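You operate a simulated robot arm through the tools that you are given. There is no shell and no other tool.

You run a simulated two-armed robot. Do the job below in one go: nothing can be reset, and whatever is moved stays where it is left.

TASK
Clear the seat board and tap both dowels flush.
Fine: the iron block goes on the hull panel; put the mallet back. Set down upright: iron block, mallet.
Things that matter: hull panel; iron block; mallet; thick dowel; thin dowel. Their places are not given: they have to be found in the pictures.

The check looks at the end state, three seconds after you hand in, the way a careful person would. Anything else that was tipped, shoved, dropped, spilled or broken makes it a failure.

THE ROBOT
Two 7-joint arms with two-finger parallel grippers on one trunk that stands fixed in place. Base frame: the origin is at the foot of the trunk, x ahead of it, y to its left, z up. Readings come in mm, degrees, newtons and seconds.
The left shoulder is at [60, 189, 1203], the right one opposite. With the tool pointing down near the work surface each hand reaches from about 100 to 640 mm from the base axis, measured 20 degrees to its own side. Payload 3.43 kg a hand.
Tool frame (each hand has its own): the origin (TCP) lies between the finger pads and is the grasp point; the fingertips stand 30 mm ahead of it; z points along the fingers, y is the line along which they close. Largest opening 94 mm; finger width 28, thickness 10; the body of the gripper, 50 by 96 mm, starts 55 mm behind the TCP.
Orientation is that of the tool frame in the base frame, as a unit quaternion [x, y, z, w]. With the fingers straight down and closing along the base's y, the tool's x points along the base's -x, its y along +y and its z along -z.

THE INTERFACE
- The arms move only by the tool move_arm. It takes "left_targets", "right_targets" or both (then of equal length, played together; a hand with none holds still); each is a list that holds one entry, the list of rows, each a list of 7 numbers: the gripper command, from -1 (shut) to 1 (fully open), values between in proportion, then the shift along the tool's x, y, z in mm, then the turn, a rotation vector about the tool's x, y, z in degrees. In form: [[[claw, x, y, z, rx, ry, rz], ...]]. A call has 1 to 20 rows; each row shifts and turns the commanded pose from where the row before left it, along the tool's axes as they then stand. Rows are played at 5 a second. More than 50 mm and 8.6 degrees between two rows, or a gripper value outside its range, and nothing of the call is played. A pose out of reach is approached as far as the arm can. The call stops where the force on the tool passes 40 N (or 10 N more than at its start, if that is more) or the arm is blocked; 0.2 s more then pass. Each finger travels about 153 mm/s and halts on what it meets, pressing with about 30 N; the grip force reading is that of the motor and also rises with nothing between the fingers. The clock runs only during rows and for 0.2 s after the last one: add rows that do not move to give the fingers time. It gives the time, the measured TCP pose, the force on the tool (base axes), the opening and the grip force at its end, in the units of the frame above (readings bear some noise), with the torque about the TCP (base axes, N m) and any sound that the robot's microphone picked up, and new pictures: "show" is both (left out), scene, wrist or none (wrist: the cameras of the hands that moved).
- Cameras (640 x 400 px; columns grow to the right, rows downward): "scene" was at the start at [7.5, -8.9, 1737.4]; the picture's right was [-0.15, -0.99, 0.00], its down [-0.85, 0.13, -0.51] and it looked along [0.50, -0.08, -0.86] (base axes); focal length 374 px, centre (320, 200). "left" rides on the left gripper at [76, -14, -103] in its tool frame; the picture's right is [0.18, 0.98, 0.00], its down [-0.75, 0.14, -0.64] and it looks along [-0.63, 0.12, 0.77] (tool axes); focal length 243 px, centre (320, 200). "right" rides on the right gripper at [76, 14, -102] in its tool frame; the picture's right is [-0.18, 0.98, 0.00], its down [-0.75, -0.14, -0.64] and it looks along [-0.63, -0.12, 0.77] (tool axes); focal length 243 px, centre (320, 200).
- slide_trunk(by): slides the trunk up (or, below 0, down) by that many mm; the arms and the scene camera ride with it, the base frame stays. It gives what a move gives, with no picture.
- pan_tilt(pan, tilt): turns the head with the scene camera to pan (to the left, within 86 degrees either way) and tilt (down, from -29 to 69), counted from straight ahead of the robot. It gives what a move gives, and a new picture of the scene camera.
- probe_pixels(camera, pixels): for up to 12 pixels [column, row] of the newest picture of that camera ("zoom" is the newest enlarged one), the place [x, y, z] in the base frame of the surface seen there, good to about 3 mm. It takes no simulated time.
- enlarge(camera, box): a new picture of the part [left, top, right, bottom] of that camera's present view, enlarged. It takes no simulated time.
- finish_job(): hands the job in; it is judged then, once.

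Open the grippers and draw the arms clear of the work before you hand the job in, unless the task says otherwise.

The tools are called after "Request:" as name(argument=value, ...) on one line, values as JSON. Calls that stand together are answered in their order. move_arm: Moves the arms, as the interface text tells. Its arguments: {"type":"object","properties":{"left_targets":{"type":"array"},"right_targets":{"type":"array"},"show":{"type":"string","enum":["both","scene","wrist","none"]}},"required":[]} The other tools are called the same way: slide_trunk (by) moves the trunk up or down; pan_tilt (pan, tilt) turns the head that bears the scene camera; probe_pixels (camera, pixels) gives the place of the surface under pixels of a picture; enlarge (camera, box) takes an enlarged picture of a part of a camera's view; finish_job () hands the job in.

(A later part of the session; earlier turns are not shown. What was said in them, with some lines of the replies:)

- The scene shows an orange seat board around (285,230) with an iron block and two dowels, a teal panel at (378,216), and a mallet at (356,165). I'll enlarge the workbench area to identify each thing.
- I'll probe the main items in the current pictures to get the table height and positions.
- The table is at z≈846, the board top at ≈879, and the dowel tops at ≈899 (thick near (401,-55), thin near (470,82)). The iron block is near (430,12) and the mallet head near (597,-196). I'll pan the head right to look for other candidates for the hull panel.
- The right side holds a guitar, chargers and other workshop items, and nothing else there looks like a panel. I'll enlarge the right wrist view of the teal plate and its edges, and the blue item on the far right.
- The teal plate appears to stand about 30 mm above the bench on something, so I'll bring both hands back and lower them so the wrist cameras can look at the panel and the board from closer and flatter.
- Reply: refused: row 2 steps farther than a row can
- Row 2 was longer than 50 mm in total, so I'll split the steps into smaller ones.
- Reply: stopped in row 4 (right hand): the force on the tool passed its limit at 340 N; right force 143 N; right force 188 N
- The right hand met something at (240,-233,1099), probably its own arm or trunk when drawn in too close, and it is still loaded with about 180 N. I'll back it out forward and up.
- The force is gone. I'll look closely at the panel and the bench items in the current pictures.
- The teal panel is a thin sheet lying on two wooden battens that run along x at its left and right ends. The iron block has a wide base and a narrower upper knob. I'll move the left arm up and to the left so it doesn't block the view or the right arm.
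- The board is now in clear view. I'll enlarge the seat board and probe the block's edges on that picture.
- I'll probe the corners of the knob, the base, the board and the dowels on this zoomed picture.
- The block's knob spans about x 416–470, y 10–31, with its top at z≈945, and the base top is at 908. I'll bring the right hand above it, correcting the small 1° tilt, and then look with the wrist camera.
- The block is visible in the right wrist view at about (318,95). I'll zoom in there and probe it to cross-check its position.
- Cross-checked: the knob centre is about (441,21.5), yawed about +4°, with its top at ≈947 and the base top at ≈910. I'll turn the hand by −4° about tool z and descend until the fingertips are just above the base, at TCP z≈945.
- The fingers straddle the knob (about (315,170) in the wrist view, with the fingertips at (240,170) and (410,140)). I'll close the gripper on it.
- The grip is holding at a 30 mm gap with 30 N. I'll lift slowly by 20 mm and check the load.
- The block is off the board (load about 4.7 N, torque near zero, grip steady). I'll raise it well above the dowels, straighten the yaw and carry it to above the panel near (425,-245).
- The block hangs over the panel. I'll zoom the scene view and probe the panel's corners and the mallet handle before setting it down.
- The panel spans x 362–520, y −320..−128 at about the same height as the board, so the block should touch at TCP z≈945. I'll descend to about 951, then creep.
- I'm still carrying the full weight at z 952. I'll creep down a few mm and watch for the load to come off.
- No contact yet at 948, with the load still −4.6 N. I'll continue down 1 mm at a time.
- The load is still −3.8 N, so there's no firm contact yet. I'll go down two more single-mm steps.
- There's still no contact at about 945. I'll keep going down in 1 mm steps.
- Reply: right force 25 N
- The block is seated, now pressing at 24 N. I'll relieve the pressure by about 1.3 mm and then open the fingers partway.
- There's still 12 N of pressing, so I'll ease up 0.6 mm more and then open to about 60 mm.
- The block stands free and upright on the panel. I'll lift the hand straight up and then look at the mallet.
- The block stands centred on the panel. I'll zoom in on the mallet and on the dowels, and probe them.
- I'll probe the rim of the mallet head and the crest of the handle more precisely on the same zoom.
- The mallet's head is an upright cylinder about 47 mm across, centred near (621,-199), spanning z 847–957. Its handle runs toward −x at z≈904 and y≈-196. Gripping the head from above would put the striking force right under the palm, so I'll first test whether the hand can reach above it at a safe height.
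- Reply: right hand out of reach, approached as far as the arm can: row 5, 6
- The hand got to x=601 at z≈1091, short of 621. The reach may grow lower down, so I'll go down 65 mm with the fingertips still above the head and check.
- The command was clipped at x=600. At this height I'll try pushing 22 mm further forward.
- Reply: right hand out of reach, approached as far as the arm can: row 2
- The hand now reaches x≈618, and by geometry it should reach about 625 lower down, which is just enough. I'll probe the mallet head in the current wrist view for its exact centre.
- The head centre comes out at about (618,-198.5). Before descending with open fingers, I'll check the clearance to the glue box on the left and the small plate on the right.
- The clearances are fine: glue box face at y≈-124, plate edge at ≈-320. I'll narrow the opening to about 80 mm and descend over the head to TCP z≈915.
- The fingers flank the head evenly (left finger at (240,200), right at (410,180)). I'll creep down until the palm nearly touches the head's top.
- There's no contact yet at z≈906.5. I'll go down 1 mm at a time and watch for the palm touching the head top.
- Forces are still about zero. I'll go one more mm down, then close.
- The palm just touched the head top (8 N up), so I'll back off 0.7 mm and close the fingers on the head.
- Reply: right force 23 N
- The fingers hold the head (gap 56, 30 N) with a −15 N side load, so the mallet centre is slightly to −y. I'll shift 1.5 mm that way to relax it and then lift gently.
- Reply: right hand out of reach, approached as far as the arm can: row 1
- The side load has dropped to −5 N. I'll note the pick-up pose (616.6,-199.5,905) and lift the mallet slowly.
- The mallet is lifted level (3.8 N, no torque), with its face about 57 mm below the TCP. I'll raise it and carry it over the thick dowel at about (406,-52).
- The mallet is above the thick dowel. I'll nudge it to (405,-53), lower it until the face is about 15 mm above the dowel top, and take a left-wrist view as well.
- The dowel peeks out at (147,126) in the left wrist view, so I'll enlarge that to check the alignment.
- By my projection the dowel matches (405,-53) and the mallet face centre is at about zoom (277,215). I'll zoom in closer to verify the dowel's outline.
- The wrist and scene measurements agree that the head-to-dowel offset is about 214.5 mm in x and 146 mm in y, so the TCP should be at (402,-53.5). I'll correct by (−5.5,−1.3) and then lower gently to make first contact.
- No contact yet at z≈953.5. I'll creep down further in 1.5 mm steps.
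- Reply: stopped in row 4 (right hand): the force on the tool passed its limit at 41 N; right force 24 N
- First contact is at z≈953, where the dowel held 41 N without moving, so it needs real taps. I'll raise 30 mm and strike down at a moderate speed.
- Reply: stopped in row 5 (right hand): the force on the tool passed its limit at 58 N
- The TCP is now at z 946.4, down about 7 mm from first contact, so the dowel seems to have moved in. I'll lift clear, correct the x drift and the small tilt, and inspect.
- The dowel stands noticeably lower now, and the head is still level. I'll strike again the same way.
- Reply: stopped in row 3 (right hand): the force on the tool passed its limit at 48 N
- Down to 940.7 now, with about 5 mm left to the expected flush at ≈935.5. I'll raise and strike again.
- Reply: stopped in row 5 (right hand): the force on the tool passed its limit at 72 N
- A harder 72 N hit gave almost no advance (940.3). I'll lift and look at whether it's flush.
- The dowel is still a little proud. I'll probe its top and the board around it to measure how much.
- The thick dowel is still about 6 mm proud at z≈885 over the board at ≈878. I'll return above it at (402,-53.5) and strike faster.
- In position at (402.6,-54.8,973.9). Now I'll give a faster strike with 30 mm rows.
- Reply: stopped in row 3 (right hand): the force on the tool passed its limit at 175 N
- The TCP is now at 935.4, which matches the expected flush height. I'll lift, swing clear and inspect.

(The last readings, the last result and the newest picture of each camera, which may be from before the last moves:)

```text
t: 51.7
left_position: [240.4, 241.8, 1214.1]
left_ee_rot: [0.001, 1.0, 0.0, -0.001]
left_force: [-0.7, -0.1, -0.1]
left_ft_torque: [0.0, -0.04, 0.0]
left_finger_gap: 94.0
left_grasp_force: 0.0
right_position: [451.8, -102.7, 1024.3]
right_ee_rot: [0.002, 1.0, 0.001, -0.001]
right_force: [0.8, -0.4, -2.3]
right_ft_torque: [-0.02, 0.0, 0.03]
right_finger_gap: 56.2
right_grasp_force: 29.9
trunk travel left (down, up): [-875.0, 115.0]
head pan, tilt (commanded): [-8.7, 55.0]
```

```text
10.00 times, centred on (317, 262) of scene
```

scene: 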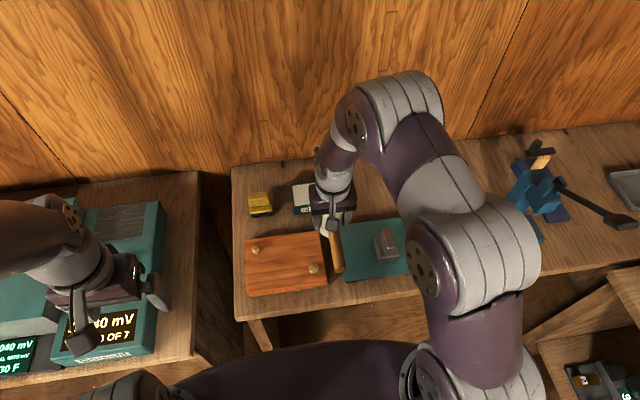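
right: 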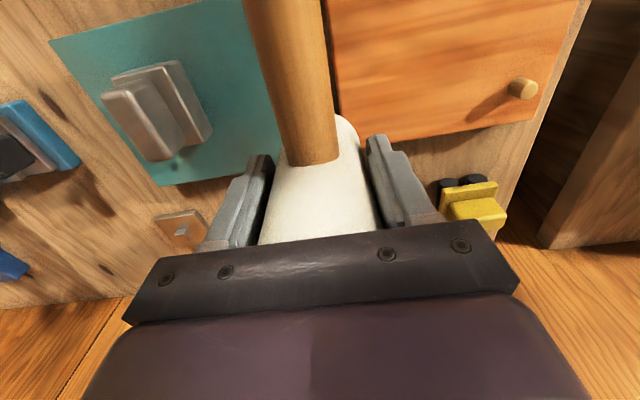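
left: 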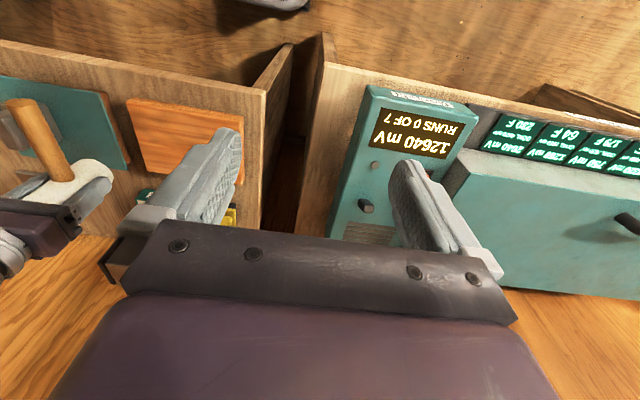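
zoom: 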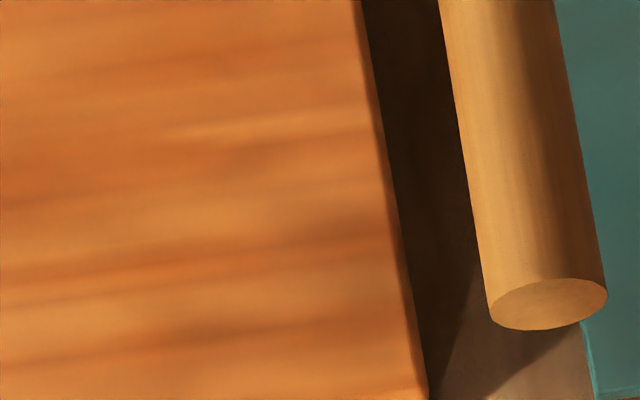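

The thick dowel is now level with the board and no longer stands out. Next I'll move over the thin dowel, with the TCP target at about (471,84).

Request:
move_arm(right_targets=[[[-1, -4, 37, 0, 0, 0, 0], [-1, -4, 37, 0, 0, 0, 0], [-1, -4, 37, 0, 0, 0, 0], [-1, -4, 37, 0, 0, 0, 0], [-1, -3.5, 38, 0, 0, 0, 0], [-1, 0, 0, 20, 0, 0, 0], [-1, 0, 0, 20, 0, 0, 0], [-1, 0, 0, 0, 0, 0, 0], [-1, 0, 0, 0, 0, 0, 0]]], left_targets=[[[1, 0, 0, 0, 0, 0, 0], [1, 0, 0, 0, 0, 0, 0], [1, 0, 0, 0, 0, 0, 0], [1, 0, 0, 0, 0, 0, 0], [1, 0, 0, 0, 0, 0, 0], [1, 0, 0, 0, 0, 0, 0], [1, 0, 0, 0, 0, 0, 0], [1, 0, 0, 0, 0, 0, 0], [1, 0, 0, 0, 0, 0, 0]]], show="both")

```text
t: 53.7
left_position: [241.3, 241.0, 1213.8]
left_ee_rot: [0.0, 1.0, 0.0, -0.002]
left_force: [0.0, 0.4, 1.0]
left_ft_torque: [0.0, 0.0, 0.0]
left_finger_gap: 93.9
left_grasp_force: 0.1
right_position: [474.0, 82.1, 983.7]
right_ee_rot: [0.003, 1.0, 0.001, -0.001]
right_force: [0.4, 0.6, -3.3]
right_ft_torque: [0.03, -0.01, -0.01]
right_finger_gap: 56.2
right_grasp_force: 29.7
trunk travel left (down, up): [-875.0, 115.0]
head pan, tilt (commanded): [-8.7, 55.0]
```

scene: 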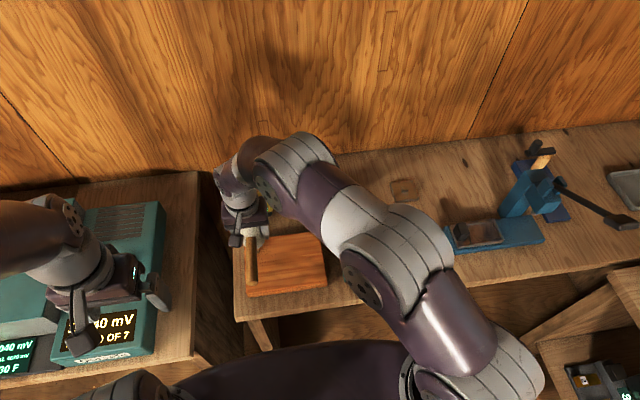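
right: 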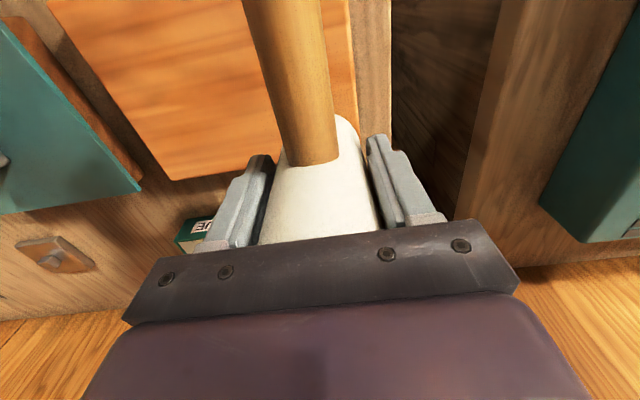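
left: 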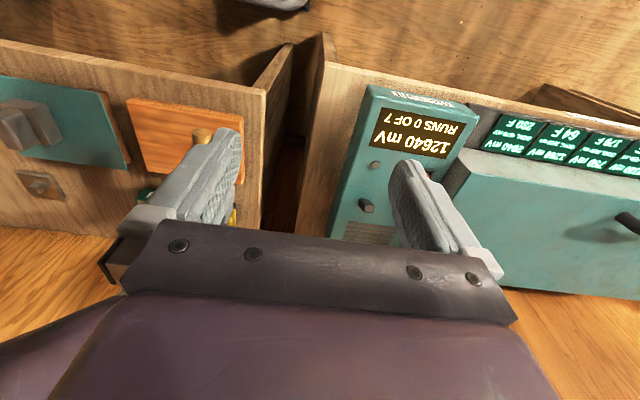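

I'm nearly over the thin dowel. I'll fine-tune to (471.5,83.5), lower to about 974 and give a moderate tap.

Request:
move_arm(right_targets=[[[-1, 2.5, 1.5, 9, 0, 0, 0], [-1, 0, 0, 0, 0, 0, 0], [-1, 0, 0, 0, 0, 0, 0], [-1, 0, 0, 20, 0, 0, 0], [-1, 0, 0, 20, 0, 0, 0]]], show="none")

```text
t: 54.9
left_position: [239.4, 240.0, 1214.0]
left_ee_rot: [0.0, 1.0, 0.0, 0.0]
left_force: [1.0, -0.3, -0.8]
left_ft_torque: [-0.02, 0.01, 0.0]
left_finger_gap: 94.0
left_grasp_force: 0.0
right_position: [470.1, 83.7, 946.0]
right_ee_rot: [0.002, 1.0, 0.001, -0.001]
right_force: [-8.1, -4.9, 14.9]
right_ft_torque: [-0.26, 0.25, -0.05]
right_finger_gap: 56.3
right_grasp_force: 29.6
trunk travel left (down, up): [-875.0, 115.0]
head pan, tilt (commanded): [-8.7, 55.0]
stopped in row 5 (right hand): the force on the tool passed its limit at 63 N (the readings are from after the stop); the commanded pose is now the measured one
```

The first tap sank it about 7 mm, with the TCP at 946. I'll raise 28 mm and tap again.

Request:
move_arm(right_targets=[[[-1, -1, 0, -14, 0, 0, 0], [-1, 0, 0, -14, 0, 0, 0], [-1, 0, 0, 0, 0, 0, 0], [-1, 0, 0, 20, 0, 0, 0], [-1, 0, 0, 20, 0, 0, 0]]], show="none")

```text
t: 56.1
left_position: [238.5, 240.3, 1215.1]
left_ee_rot: [0.001, 1.0, 0.001, 0.0]
left_force: [-0.6, -0.7, -0.1]
left_ft_torque: [-0.01, -0.03, -0.01]
left_finger_gap: 93.9
left_grasp_force: 0.0
right_position: [472.6, 86.3, 941.2]
right_ee_rot: [0.001, 1.0, 0.001, 0.001]
right_force: [-8.4, -4.4, 14.8]
right_ft_torque: [-0.26, 0.4, 0.01]
right_finger_gap: 56.2
right_grasp_force: 30.5
trunk travel left (down, up): [-875.0, 115.0]
head pan, tilt (commanded): [-8.7, 55.0]
stopped in row 5 (right hand): the force on the tool passed its limit at 50 N (the readings are from after the stop); the commanded pose is now the measured one
```

Now at 941.2 with about 5.5 mm left. I'll raise 34 mm and use the faster strike that finished the thick dowel.

Request:
move_arm(right_targets=[[[-1, 0.5, -1.5, -17, 0, 0, 0], [-1, 0, 0, -17, 0, 0, 0], [-1, 0, 0, 0, 0, 0, 0], [-1, 0, 0, 0, 0, 0, 0], [-1, 0, 0, 30, 0, 0, 0], [-1, 0, 0, 20, 0, 0, 0]]], show="none")

```text
t: 57.5
left_position: [238.7, 239.1, 1214.8]
left_ee_rot: [0.0, 1.0, 0.0, 0.0]
left_force: [0.0, 0.4, -0.3]
left_ft_torque: [-0.03, 0.02, 0.01]
left_finger_gap: 94.0
left_grasp_force: 0.0
right_position: [474.9, 84.1, 934.4]
right_ee_rot: [0.002, 1.0, 0.0, 0.0]
right_force: [-13.3, -6.6, 16.1]
right_ft_torque: [-0.32, 0.12, -0.16]
right_finger_gap: 56.3
right_grasp_force: 30.1
trunk travel left (down, up): [-875.0, 115.0]
head pan, tilt (commanded): [-8.7, 55.0]
stopped in row 6 (right hand): the force on the tool passed its limit at 70 N (the readings are from after the stop); the commanded pose is now the measured one
```

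The TCP is now at 934.4, about the flush height. I'll lift off, swing back to the right and inspect both spots.

Request:
move_arm(right_targets=[[[-1, 0, 0, -15, 0, 0, 0], [-1, 0, 0, -35, 0, 0, 0], [-1, 0, 0, -45, 0, 0, 0], [-1, 0, -40, 0, 0, 0, 0], [-1, 0, -40, 0, 0, 0, 0], [-1, 0, -40, 0, 0, 0, 0], [-1, 0, -40, 0, 0, 0, 0], [-1, 0, -30, 0, 0, 0, 0], [-1, 0, 0, 0, 0, 0, 0], [-1, 0, 0, 0, 0, 0, 0]]], show="both")

Request:
enlarge(camera="scene", box=[240, 222, 336, 302])

Request:
enlarge(camera="right", box=[320, 0, 560, 150])

```text
t: 59.7
left_position: [241.6, 241.3, 1213.3]
left_ee_rot: [0.0, 1.0, 0.0, -0.001]
left_force: [0.2, 0.3, -0.4]
left_ft_torque: [-0.01, 0.0, -0.01]
left_finger_gap: 94.0
left_grasp_force: 0.0
right_position: [476.9, -106.1, 1026.2]
right_ee_rot: [0.002, 1.0, 0.001, 0.001]
right_force: [-0.2, 0.0, -3.2]
right_ft_torque: [-0.01, -0.03, -0.04]
right_finger_gap: 56.1
right_grasp_force: 29.4
trunk travel left (down, up): [-875.0, 115.0]
head pan, tilt (commanded): [-8.7, 55.0]
```

scene: 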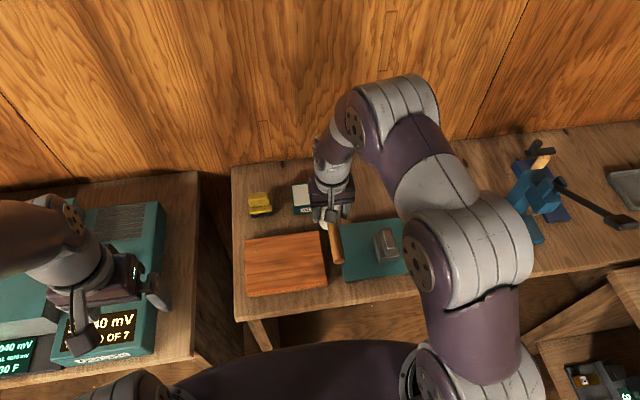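
right: 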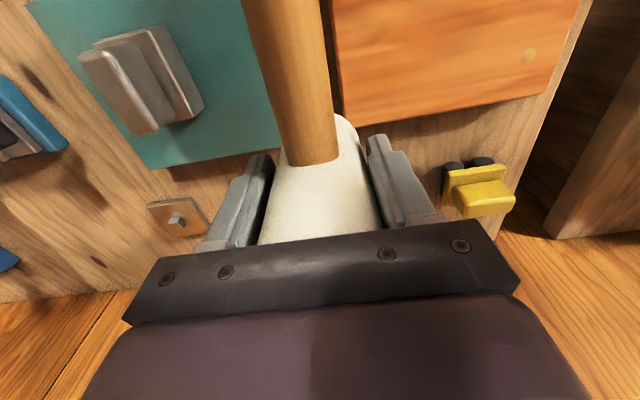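

```text
5.00 times, centred on (288, 262) of scene
```

zoom: 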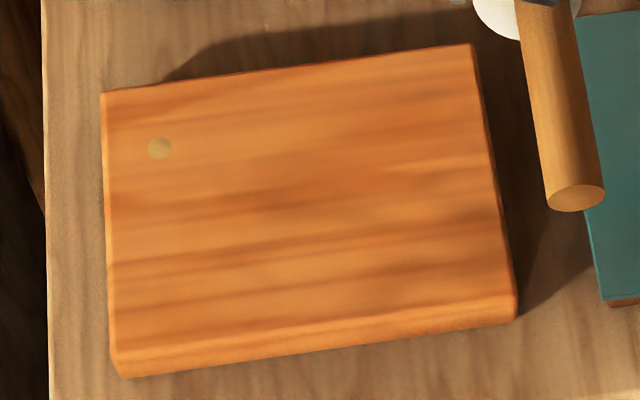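

```text
2.67 times, centred on (440, 75) of right
```

zoom: 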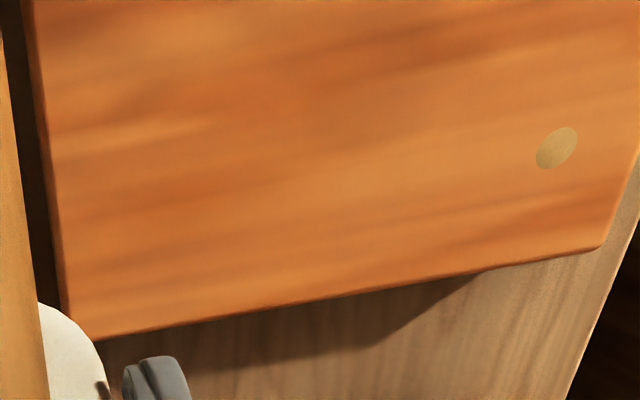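

The thin dowel shows as a flat disc flush with the board at zoom (159,148), and the thick one is level with the surface. I'll probe around both spots to confirm the heights.

Request:
probe_pixels(camera="zoom", pixels=[[556, 148], [550, 152], [565, 140], [520, 150], [590, 150], [556, 190], [560, 110]])

Request:
enlarge(camera="scene", box=[245, 236, 285, 261])

Request:
enlarge(camera="scene", box=[292, 250, 332, 275])

```text
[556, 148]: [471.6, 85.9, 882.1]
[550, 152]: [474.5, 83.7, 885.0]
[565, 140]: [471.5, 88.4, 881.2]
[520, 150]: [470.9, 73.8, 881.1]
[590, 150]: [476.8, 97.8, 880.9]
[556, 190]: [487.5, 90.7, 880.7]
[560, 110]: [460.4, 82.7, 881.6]
```

```text
16.00 times, centred on (265, 248) of scene
```

zoom: 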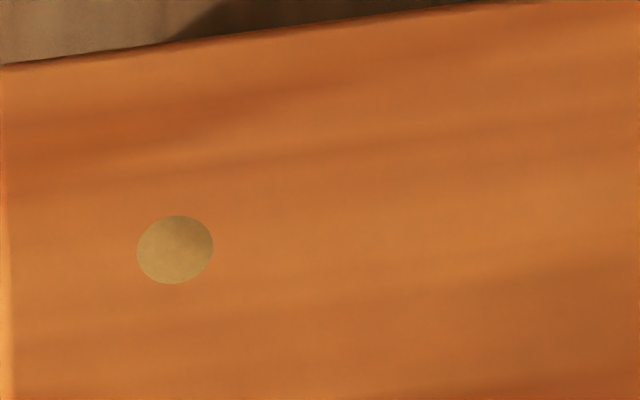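

```text
16.00 times, centred on (312, 262) of scene
```

zoom: 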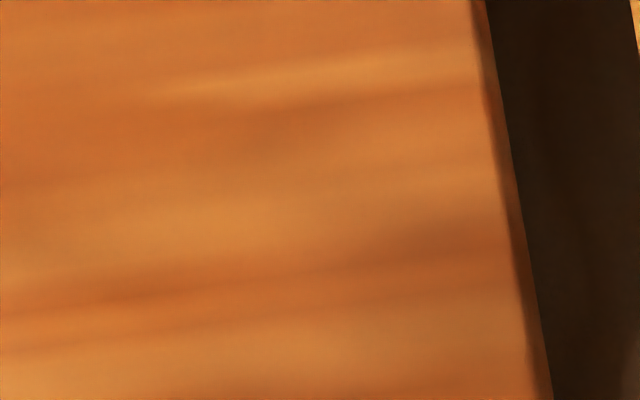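

Both dowels are flush and the board hasn't shifted. Now I'll carry the mallet back toward its original place at (616.6,-199.5), staying high until I'm over it.

Request:
move_arm(right_targets=[[[-1, -35, -23.4, 0, 0, 0, 0], [-1, -35, -23.4, 0, 0, 0, 0], [-1, -35, -23.4, 0, 0, 0, 0], [-1, -33, -23.4, 0, 0, 0, 0], [-1, 0, 0, 25, 0, 0, 0], [-1, 0, 0, 25, 0, 0, 0], [-1, 0, 0, 0, 0, 0, 0], [-1, 0, 0, 0, 0, 0, 0]]], show="both")

```text
t: 61.5
left_position: [240.9, 242.3, 1214.5]
left_ee_rot: [0.0, 1.0, 0.0, -0.002]
left_force: [0.0, -0.4, 0.2]
left_ft_torque: [0.01, 0.01, 0.03]
left_finger_gap: 93.8
left_grasp_force: 0.1
right_position: [613.6, -198.2, 978.2]
right_ee_rot: [0.002, 1.0, 0.001, 0.0]
right_force: [0.4, -0.6, -3.0]
right_ft_torque: [0.0, 0.03, -0.01]
right_finger_gap: 56.3
right_grasp_force: 30.1
trunk travel left (down, up): [-875.0, 115.0]
head pan, tilt (commanded): [-8.7, 55.0]
```

scene: 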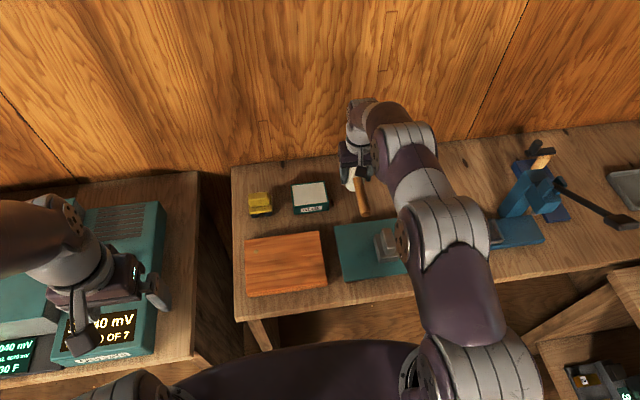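
right: 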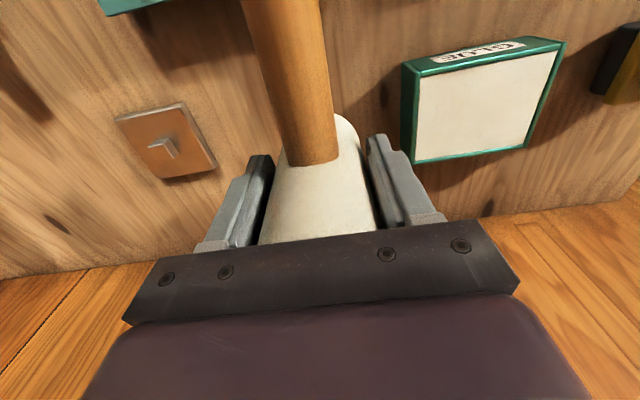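

The hand is at (613.6,-198.2,978). I'll shift by (+3,−1), fix the tiny yaw and descend to about z 912, just above the bench.

Request:
move_arm(right_targets=[[[-1, -3, -1, 15, 0, 0, 0.2], [-1, 0, 0, 20, 0, 0, 0], [-1, 0, 0, 18, 0, 0, 0], [-1, 0, 0, 10, 0, 0, 0], [-1, 0, 0, 3, 0, 0, 0], [-1, 0, 0, 0, 0, 0, 0], [-1, 0, 0, 0, 0, 0, 0]]], show="none")

```text
t: 63.1
left_position: [240.8, 241.5, 1214.1]
left_ee_rot: [0.0, 1.0, 0.0, -0.001]
left_force: [0.3, -0.1, -0.4]
left_ft_torque: [-0.02, 0.02, 0.02]
left_finger_gap: 93.8
left_grasp_force: 0.0
right_position: [615.5, -200.6, 911.6]
right_ee_rot: [0.004, 1.0, 0.002, 0.001]
right_force: [-0.2, 0.5, -3.1]
right_ft_torque: [-0.02, -0.01, -0.01]
right_finger_gap: 56.4
right_grasp_force: 29.6
trunk travel left (down, up): [-875.0, 115.0]
head pan, tilt (commanded): [-8.7, 55.0]
```

I'm at 911.6, still carrying the full weight, so I'll correct the 0.4° yaw and creep down to touchdown (expected ≈904–905).

Request:
move_arm(right_targets=[[[-1, 0, 0, 2, 0.2, 0, -0.45], [-1, 0, 0, 1.5, 0, 0, 0], [-1, 0, 0, 1, 0, 0, 0], [-1, 0, 0, 0, 0, 0, 0]]], show="none")

Request:
move_arm(right_targets=[[[-1, 0, 0, 1, 0, 0, 0], [-1, 0, 0, 0, 0, 0, 0]]], show="none")

```text
t: 64.1
left_position: [241.3, 240.6, 1213.7]
left_ee_rot: [0.001, 1.0, 0.0, -0.001]
left_force: [0.2, -0.6, -0.6]
left_ft_torque: [0.0, 0.01, -0.01]
left_finger_gap: 94.2
left_grasp_force: 0.1
right_position: [616.0, -199.4, 907.5]
right_ee_rot: [0.0, 1.0, -0.001, 0.001]
right_force: [0.1, -0.4, -2.3]
right_ft_torque: [0.02, -0.01, 0.0]
right_finger_gap: 56.3
right_grasp_force: 30.0
trunk travel left (down, up): [-875.0, 115.0]
head pan, tilt (commanded): [-8.7, 55.0]
```

```text
t: 64.7
left_position: [240.8, 241.4, 1213.9]
left_ee_rot: [-0.001, 1.0, 0.0, -0.001]
left_force: [-0.1, 0.2, -0.9]
left_ft_torque: [0.01, 0.02, -0.05]
left_finger_gap: 93.7
left_grasp_force: 0.1
right_position: [616.1, -197.9, 906.5]
right_ee_rot: [0.0, 1.0, -0.002, 0.001]
right_force: [0.0, -0.8, -3.1]
right_ft_torque: [0.01, -0.01, 0.01]
right_finger_gap: 56.3
right_grasp_force: 29.4
trunk travel left (down, up): [-875.0, 115.0]
head pan, tilt (commanded): [-8.7, 55.0]
```

No contact yet at 906.5. I'll continue 1 mm at a time.

Request:
move_arm(right_targets=[[[-1, 0, 0, 1, 0, 0, 0], [-1, 0, 0, 0, 0, 0, 0]]], show="none")

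Request:
move_arm(right_targets=[[[-1, 0, 0, 0.7, 0, 0, 0], [-1, 0, 0, 0, 0, 0, 0]]], show="none")

```text
t: 65.3
left_position: [241.6, 241.0, 1212.8]
left_ee_rot: [0.0, 1.0, 0.0, -0.001]
left_force: [-0.4, 0.7, -0.7]
left_ft_torque: [0.01, 0.0, -0.04]
left_finger_gap: 94.1
left_grasp_force: 0.1
right_position: [616.2, -200.0, 905.5]
right_ee_rot: [0.0, 1.0, -0.001, 0.0]
right_force: [0.0, 0.3, -3.4]
right_ft_torque: [-0.02, 0.0, -0.04]
right_finger_gap: 56.3
right_grasp_force: 29.2
trunk travel left (down, up): [-875.0, 115.0]
head pan, tilt (commanded): [-8.7, 55.0]
```

```text
t: 65.9
left_position: [241.3, 241.7, 1214.5]
left_ee_rot: [0.0, 1.0, 0.0, -0.001]
left_force: [0.6, 0.6, -0.3]
left_ft_torque: [0.01, 0.02, 0.03]
left_finger_gap: 93.8
left_grasp_force: 0.1
right_position: [616.9, -198.9, 904.4]
right_ee_rot: [0.0, 1.0, -0.001, 0.0]
right_force: [0.1, -0.3, -3.3]
right_ft_torque: [0.01, 0.0, -0.01]
right_finger_gap: 56.4
right_grasp_force: 30.0
trunk travel left (down, up): [-875.0, 115.0]
head pan, tilt (commanded): [-8.7, 55.0]
```

The full weight is still carried at 904.4, so I'll go down further in 0.7 mm steps.

Request:
move_arm(right_targets=[[[-1, 0, 0, 0.7, 0, 0, 0], [-1, 0, 0, 0, 0, 0, 0]]], show="none")

Request:
move_arm(right_targets=[[[-1, 0, 0, 0.7, 0, 0, 0], [-1, 0, 0, 0, 0, 0, 0]]], show="none")

```text
t: 66.5
left_position: [241.1, 241.9, 1214.4]
left_ee_rot: [0.001, 1.0, 0.0, -0.001]
left_force: [0.0, 0.7, -0.4]
left_ft_torque: [-0.02, 0.01, 0.0]
left_finger_gap: 94.0
left_grasp_force: 0.1
right_position: [616.6, -200.2, 905.1]
right_ee_rot: [0.0, 1.0, -0.001, 0.002]
right_force: [0.2, -0.1, 1.5]
right_ft_torque: [0.05, 0.04, 0.0]
right_finger_gap: 56.2
right_grasp_force: 30.1
trunk travel left (down, up): [-875.0, 115.0]
head pan, tilt (commanded): [-8.7, 55.0]
```

```text
t: 67.1
left_position: [241.3, 240.1, 1214.0]
left_ee_rot: [0.0, 1.0, 0.0, -0.002]
left_force: [-0.5, 0.0, 0.1]
left_ft_torque: [-0.02, -0.01, -0.01]
left_finger_gap: 93.7
left_grasp_force: 0.0
right_position: [615.6, -199.6, 905.0]
right_ee_rot: [0.0, 1.0, -0.001, 0.003]
right_force: [1.1, -3.0, 7.5]
right_ft_torque: [-0.11, 0.09, 0.0]
right_finger_gap: 56.0
right_grasp_force: 30.0
trunk travel left (down, up): [-875.0, 115.0]
head pan, tilt (commanded): [-8.7, 55.0]
```

The mallet is seated (7.5 N up). I'll ease up 0.4 mm and open the fingers gradually to 80 mm.

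Request:
move_arm(right_targets=[[[-1, 0, 0, -0.4, 0, 0, 0], [0.25, 0, 0, 0, 0, 0, 0], [0.4, 0, 0, 0, 0, 0, 0], [0.7, 0, 0, 0, 0, 0, 0], [0.7, 0, 0, 0, 0, 0, 0]]], show="wrist")

```text
t: 68.3
left_position: [240.3, 241.4, 1214.7]
left_ee_rot: [0.0, 1.0, 0.0, -0.001]
left_force: [-0.1, 0.3, 0.1]
left_ft_torque: [-0.03, 0.02, 0.03]
left_finger_gap: 94.1
left_grasp_force: 0.1
right_position: [615.1, -200.4, 905.1]
right_ee_rot: [0.0, 1.0, -0.001, 0.002]
right_force: [2.3, -1.6, 12.2]
right_ft_torque: [0.07, 0.13, -0.02]
right_finger_gap: 79.8
right_grasp_force: 0.2
trunk travel left (down, up): [-875.0, 115.0]
head pan, tilt (commanded): [-8.7, 55.0]
```

right: 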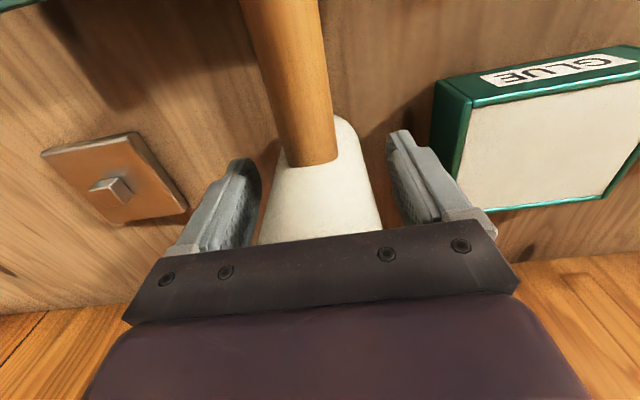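

The fingers are open and clear on both sides, and the palm is resting on the head top. I'll lift straight up slowly, then faster.

Request:
move_arm(right_targets=[[[0.7, 0, 0, -3, 0, 0, 0], [0.7, 0, 0, -7, 0, 0, 0], [0.7, 0, 0, -20, 0, 0, 0], [0.7, 0, 0, -30, 0, 0, 0], [0.7, 0, 0, -40, 0, 0, 0], [0.7, 0, 0, 0, 0, 0, 0], [0.7, 0, 0, 0, 0, 0, 0]]], show="both")

```text
t: 69.9
left_position: [241.1, 241.6, 1213.0]
left_ee_rot: [-0.001, 1.0, 0.0, -0.001]
left_force: [-1.0, 0.1, 0.4]
left_ft_torque: [-0.02, -0.01, 0.01]
left_finger_gap: 94.0
left_grasp_force: 0.0
right_position: [615.9, -198.8, 1002.7]
right_ee_rot: [0.001, 1.0, -0.001, 0.001]
right_force: [-0.1, 0.2, 0.0]
right_ft_torque: [0.02, 0.03, 0.04]
right_finger_gap: 79.9
right_grasp_force: 0.1
trunk travel left (down, up): [-875.0, 115.0]
head pan, tilt (commanded): [-8.7, 55.0]
```

scene: 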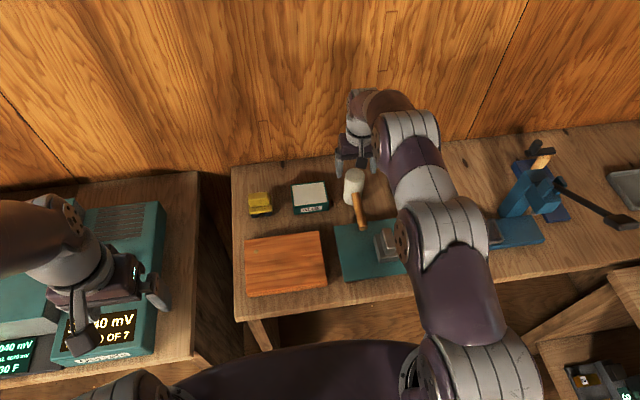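
right: 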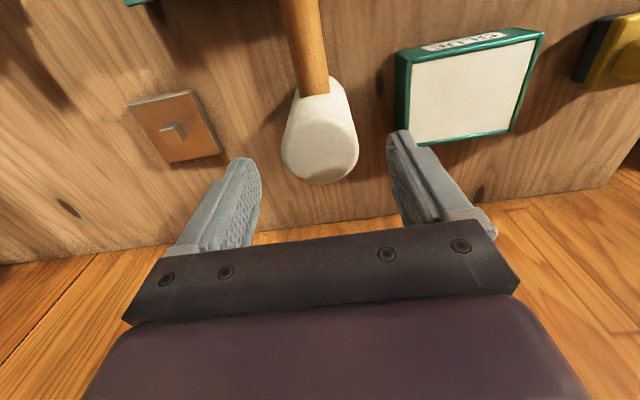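

The mallet stands upright back in its spot. I'll retreat the right hand up and back to its starting area, clear of the work.

Request:
move_arm(right_targets=[[[0.7, 15, 0, -35, 0, 0, 0], [0.7, 20, 0, -35, 0, 0, 0], [0.7, 25, 0, -35, 0, 0, 0], [0.7, 25, 0, -35, 0, 0, 0], [1, 35, -5, -25, 0, 0, 0], [1, 40, -8, -10, 0, 0, 0], [1, 40, -8, 0, 0, 0, 0], [1, 40, -8, 0, 0, 0, 0], [1, 35, -8, 0, 0, 0, 0], [1, 0, 0, 0, 0, 0, 0], [1, 0, 0, 0, 0, 0, 0]]], show="both")

```text
t: 72.3
left_position: [240.9, 240.4, 1212.5]
left_ee_rot: [0.001, 1.0, 0.001, -0.001]
left_force: [0.2, -0.1, 0.6]
left_ft_torque: [0.01, 0.03, 0.0]
left_finger_gap: 93.8
left_grasp_force: 0.1
right_position: [344.2, -236.3, 1177.8]
right_ee_rot: [0.0, 1.0, -0.001, 0.0]
right_force: [0.3, 0.0, 0.4]
right_ft_torque: [-0.03, -0.02, 0.03]
right_finger_gap: 93.8
right_grasp_force: 0.1
trunk travel left (down, up): [-875.0, 115.0]
head pan, tilt (commanded): [-8.7, 55.0]
```

scene: 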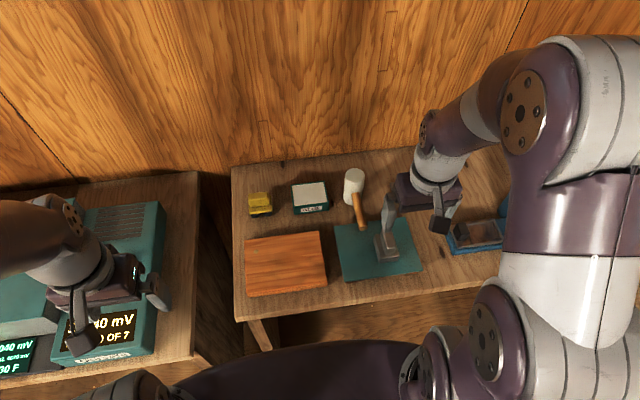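
right: 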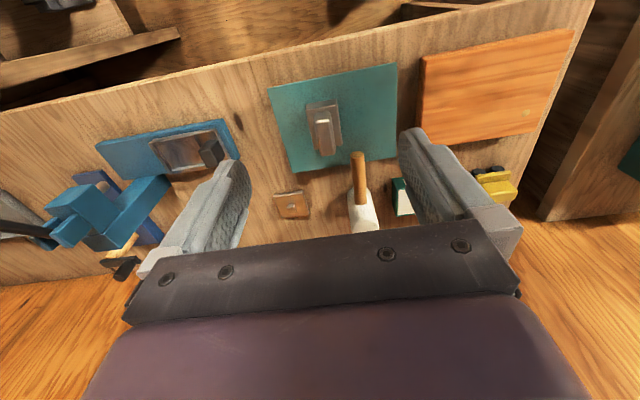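

Everything is in place at a glance. I'll do a last close check of the board, panel and mallet before handing in.

Request:
enlarge(camera="scene", box=[232, 160, 432, 300])

Request:
enlarge(camera="right", box=[240, 20, 600, 250])

Request:
enlarge(camera="scene", box=[240, 225, 336, 300])

Request:
probe_pixels(camera="scene", pixels=[[355, 175], [353, 180], [357, 210], [362, 228], [313, 265], [258, 251], [336, 226], [346, 279], [420, 269]])

```text
2.86 times, centred on (332, 230) of scene
```

zoom: 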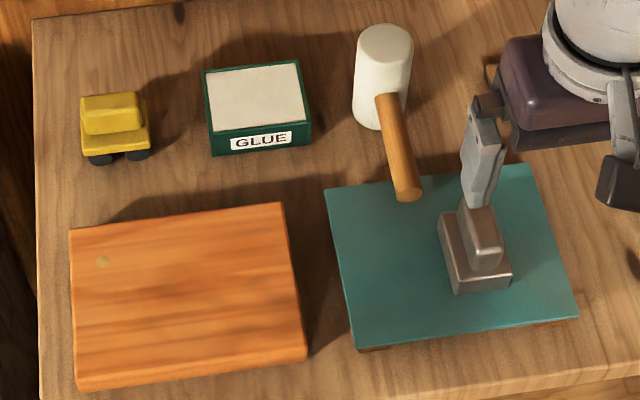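

```text
1.74 times, centred on (420, 135) of right
```

zoom: 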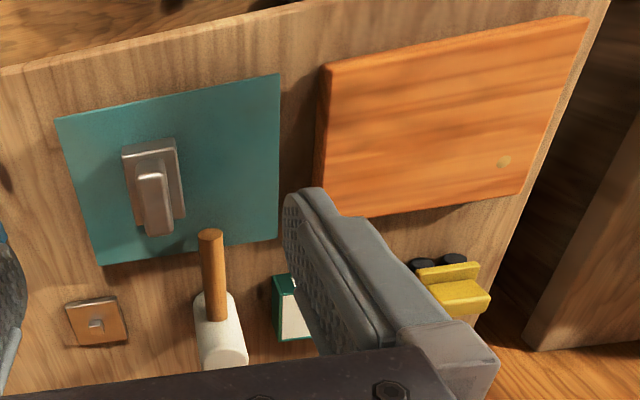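

```text
5.33 times, centred on (288, 262) of scene
```

zoom: 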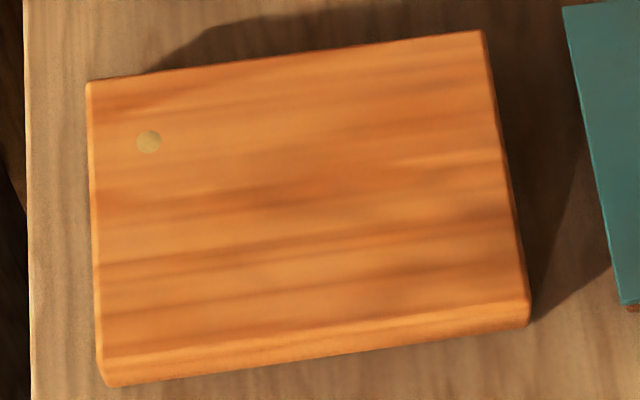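

```text
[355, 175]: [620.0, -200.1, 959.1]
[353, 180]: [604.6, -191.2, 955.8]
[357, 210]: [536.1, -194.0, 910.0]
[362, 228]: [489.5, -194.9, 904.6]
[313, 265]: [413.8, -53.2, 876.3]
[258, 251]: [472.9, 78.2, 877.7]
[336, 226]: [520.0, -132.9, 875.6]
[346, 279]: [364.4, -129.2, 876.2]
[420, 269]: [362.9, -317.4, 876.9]
```

The final views show the block upright on the panel, the mallet upright in its original spot at (620,-200), both dowels flush, and nothing else moved. The grippers are open and the arms are clear, so I'm handing the job in.

Request:
finish_job()

```text
The job is handed in.
```

The job is handed in: the seat board is clear and both dowels are tapped down flush.

- **Iron block:** it stands upright on the hull panel, which I took to be the teal sheet on two battens. It sits close to the panel's centre.
- **Thin dowel:** it shows as a flat disc level with the board surface.
- **Thick dowel:** it no longer stands out at all. The last, harder tap probably left it a fraction of a millimetre below the surface; I could not measure that more finely.
- **Mallet:** it is back upright in its original spot, within a few millimetres of where it was before.

In the final pictures the seat board, panel, glue box and yellow toy are where they started. Early on, the right hand hit something while I was drawing it in, with a peak reading of 340 N. I think it was the robot's own arm or trunk. It happened well above the bench, I backed it off straight away, and nothing in the pictures had moved.

Both grippers are open and the arms are clear of the work.
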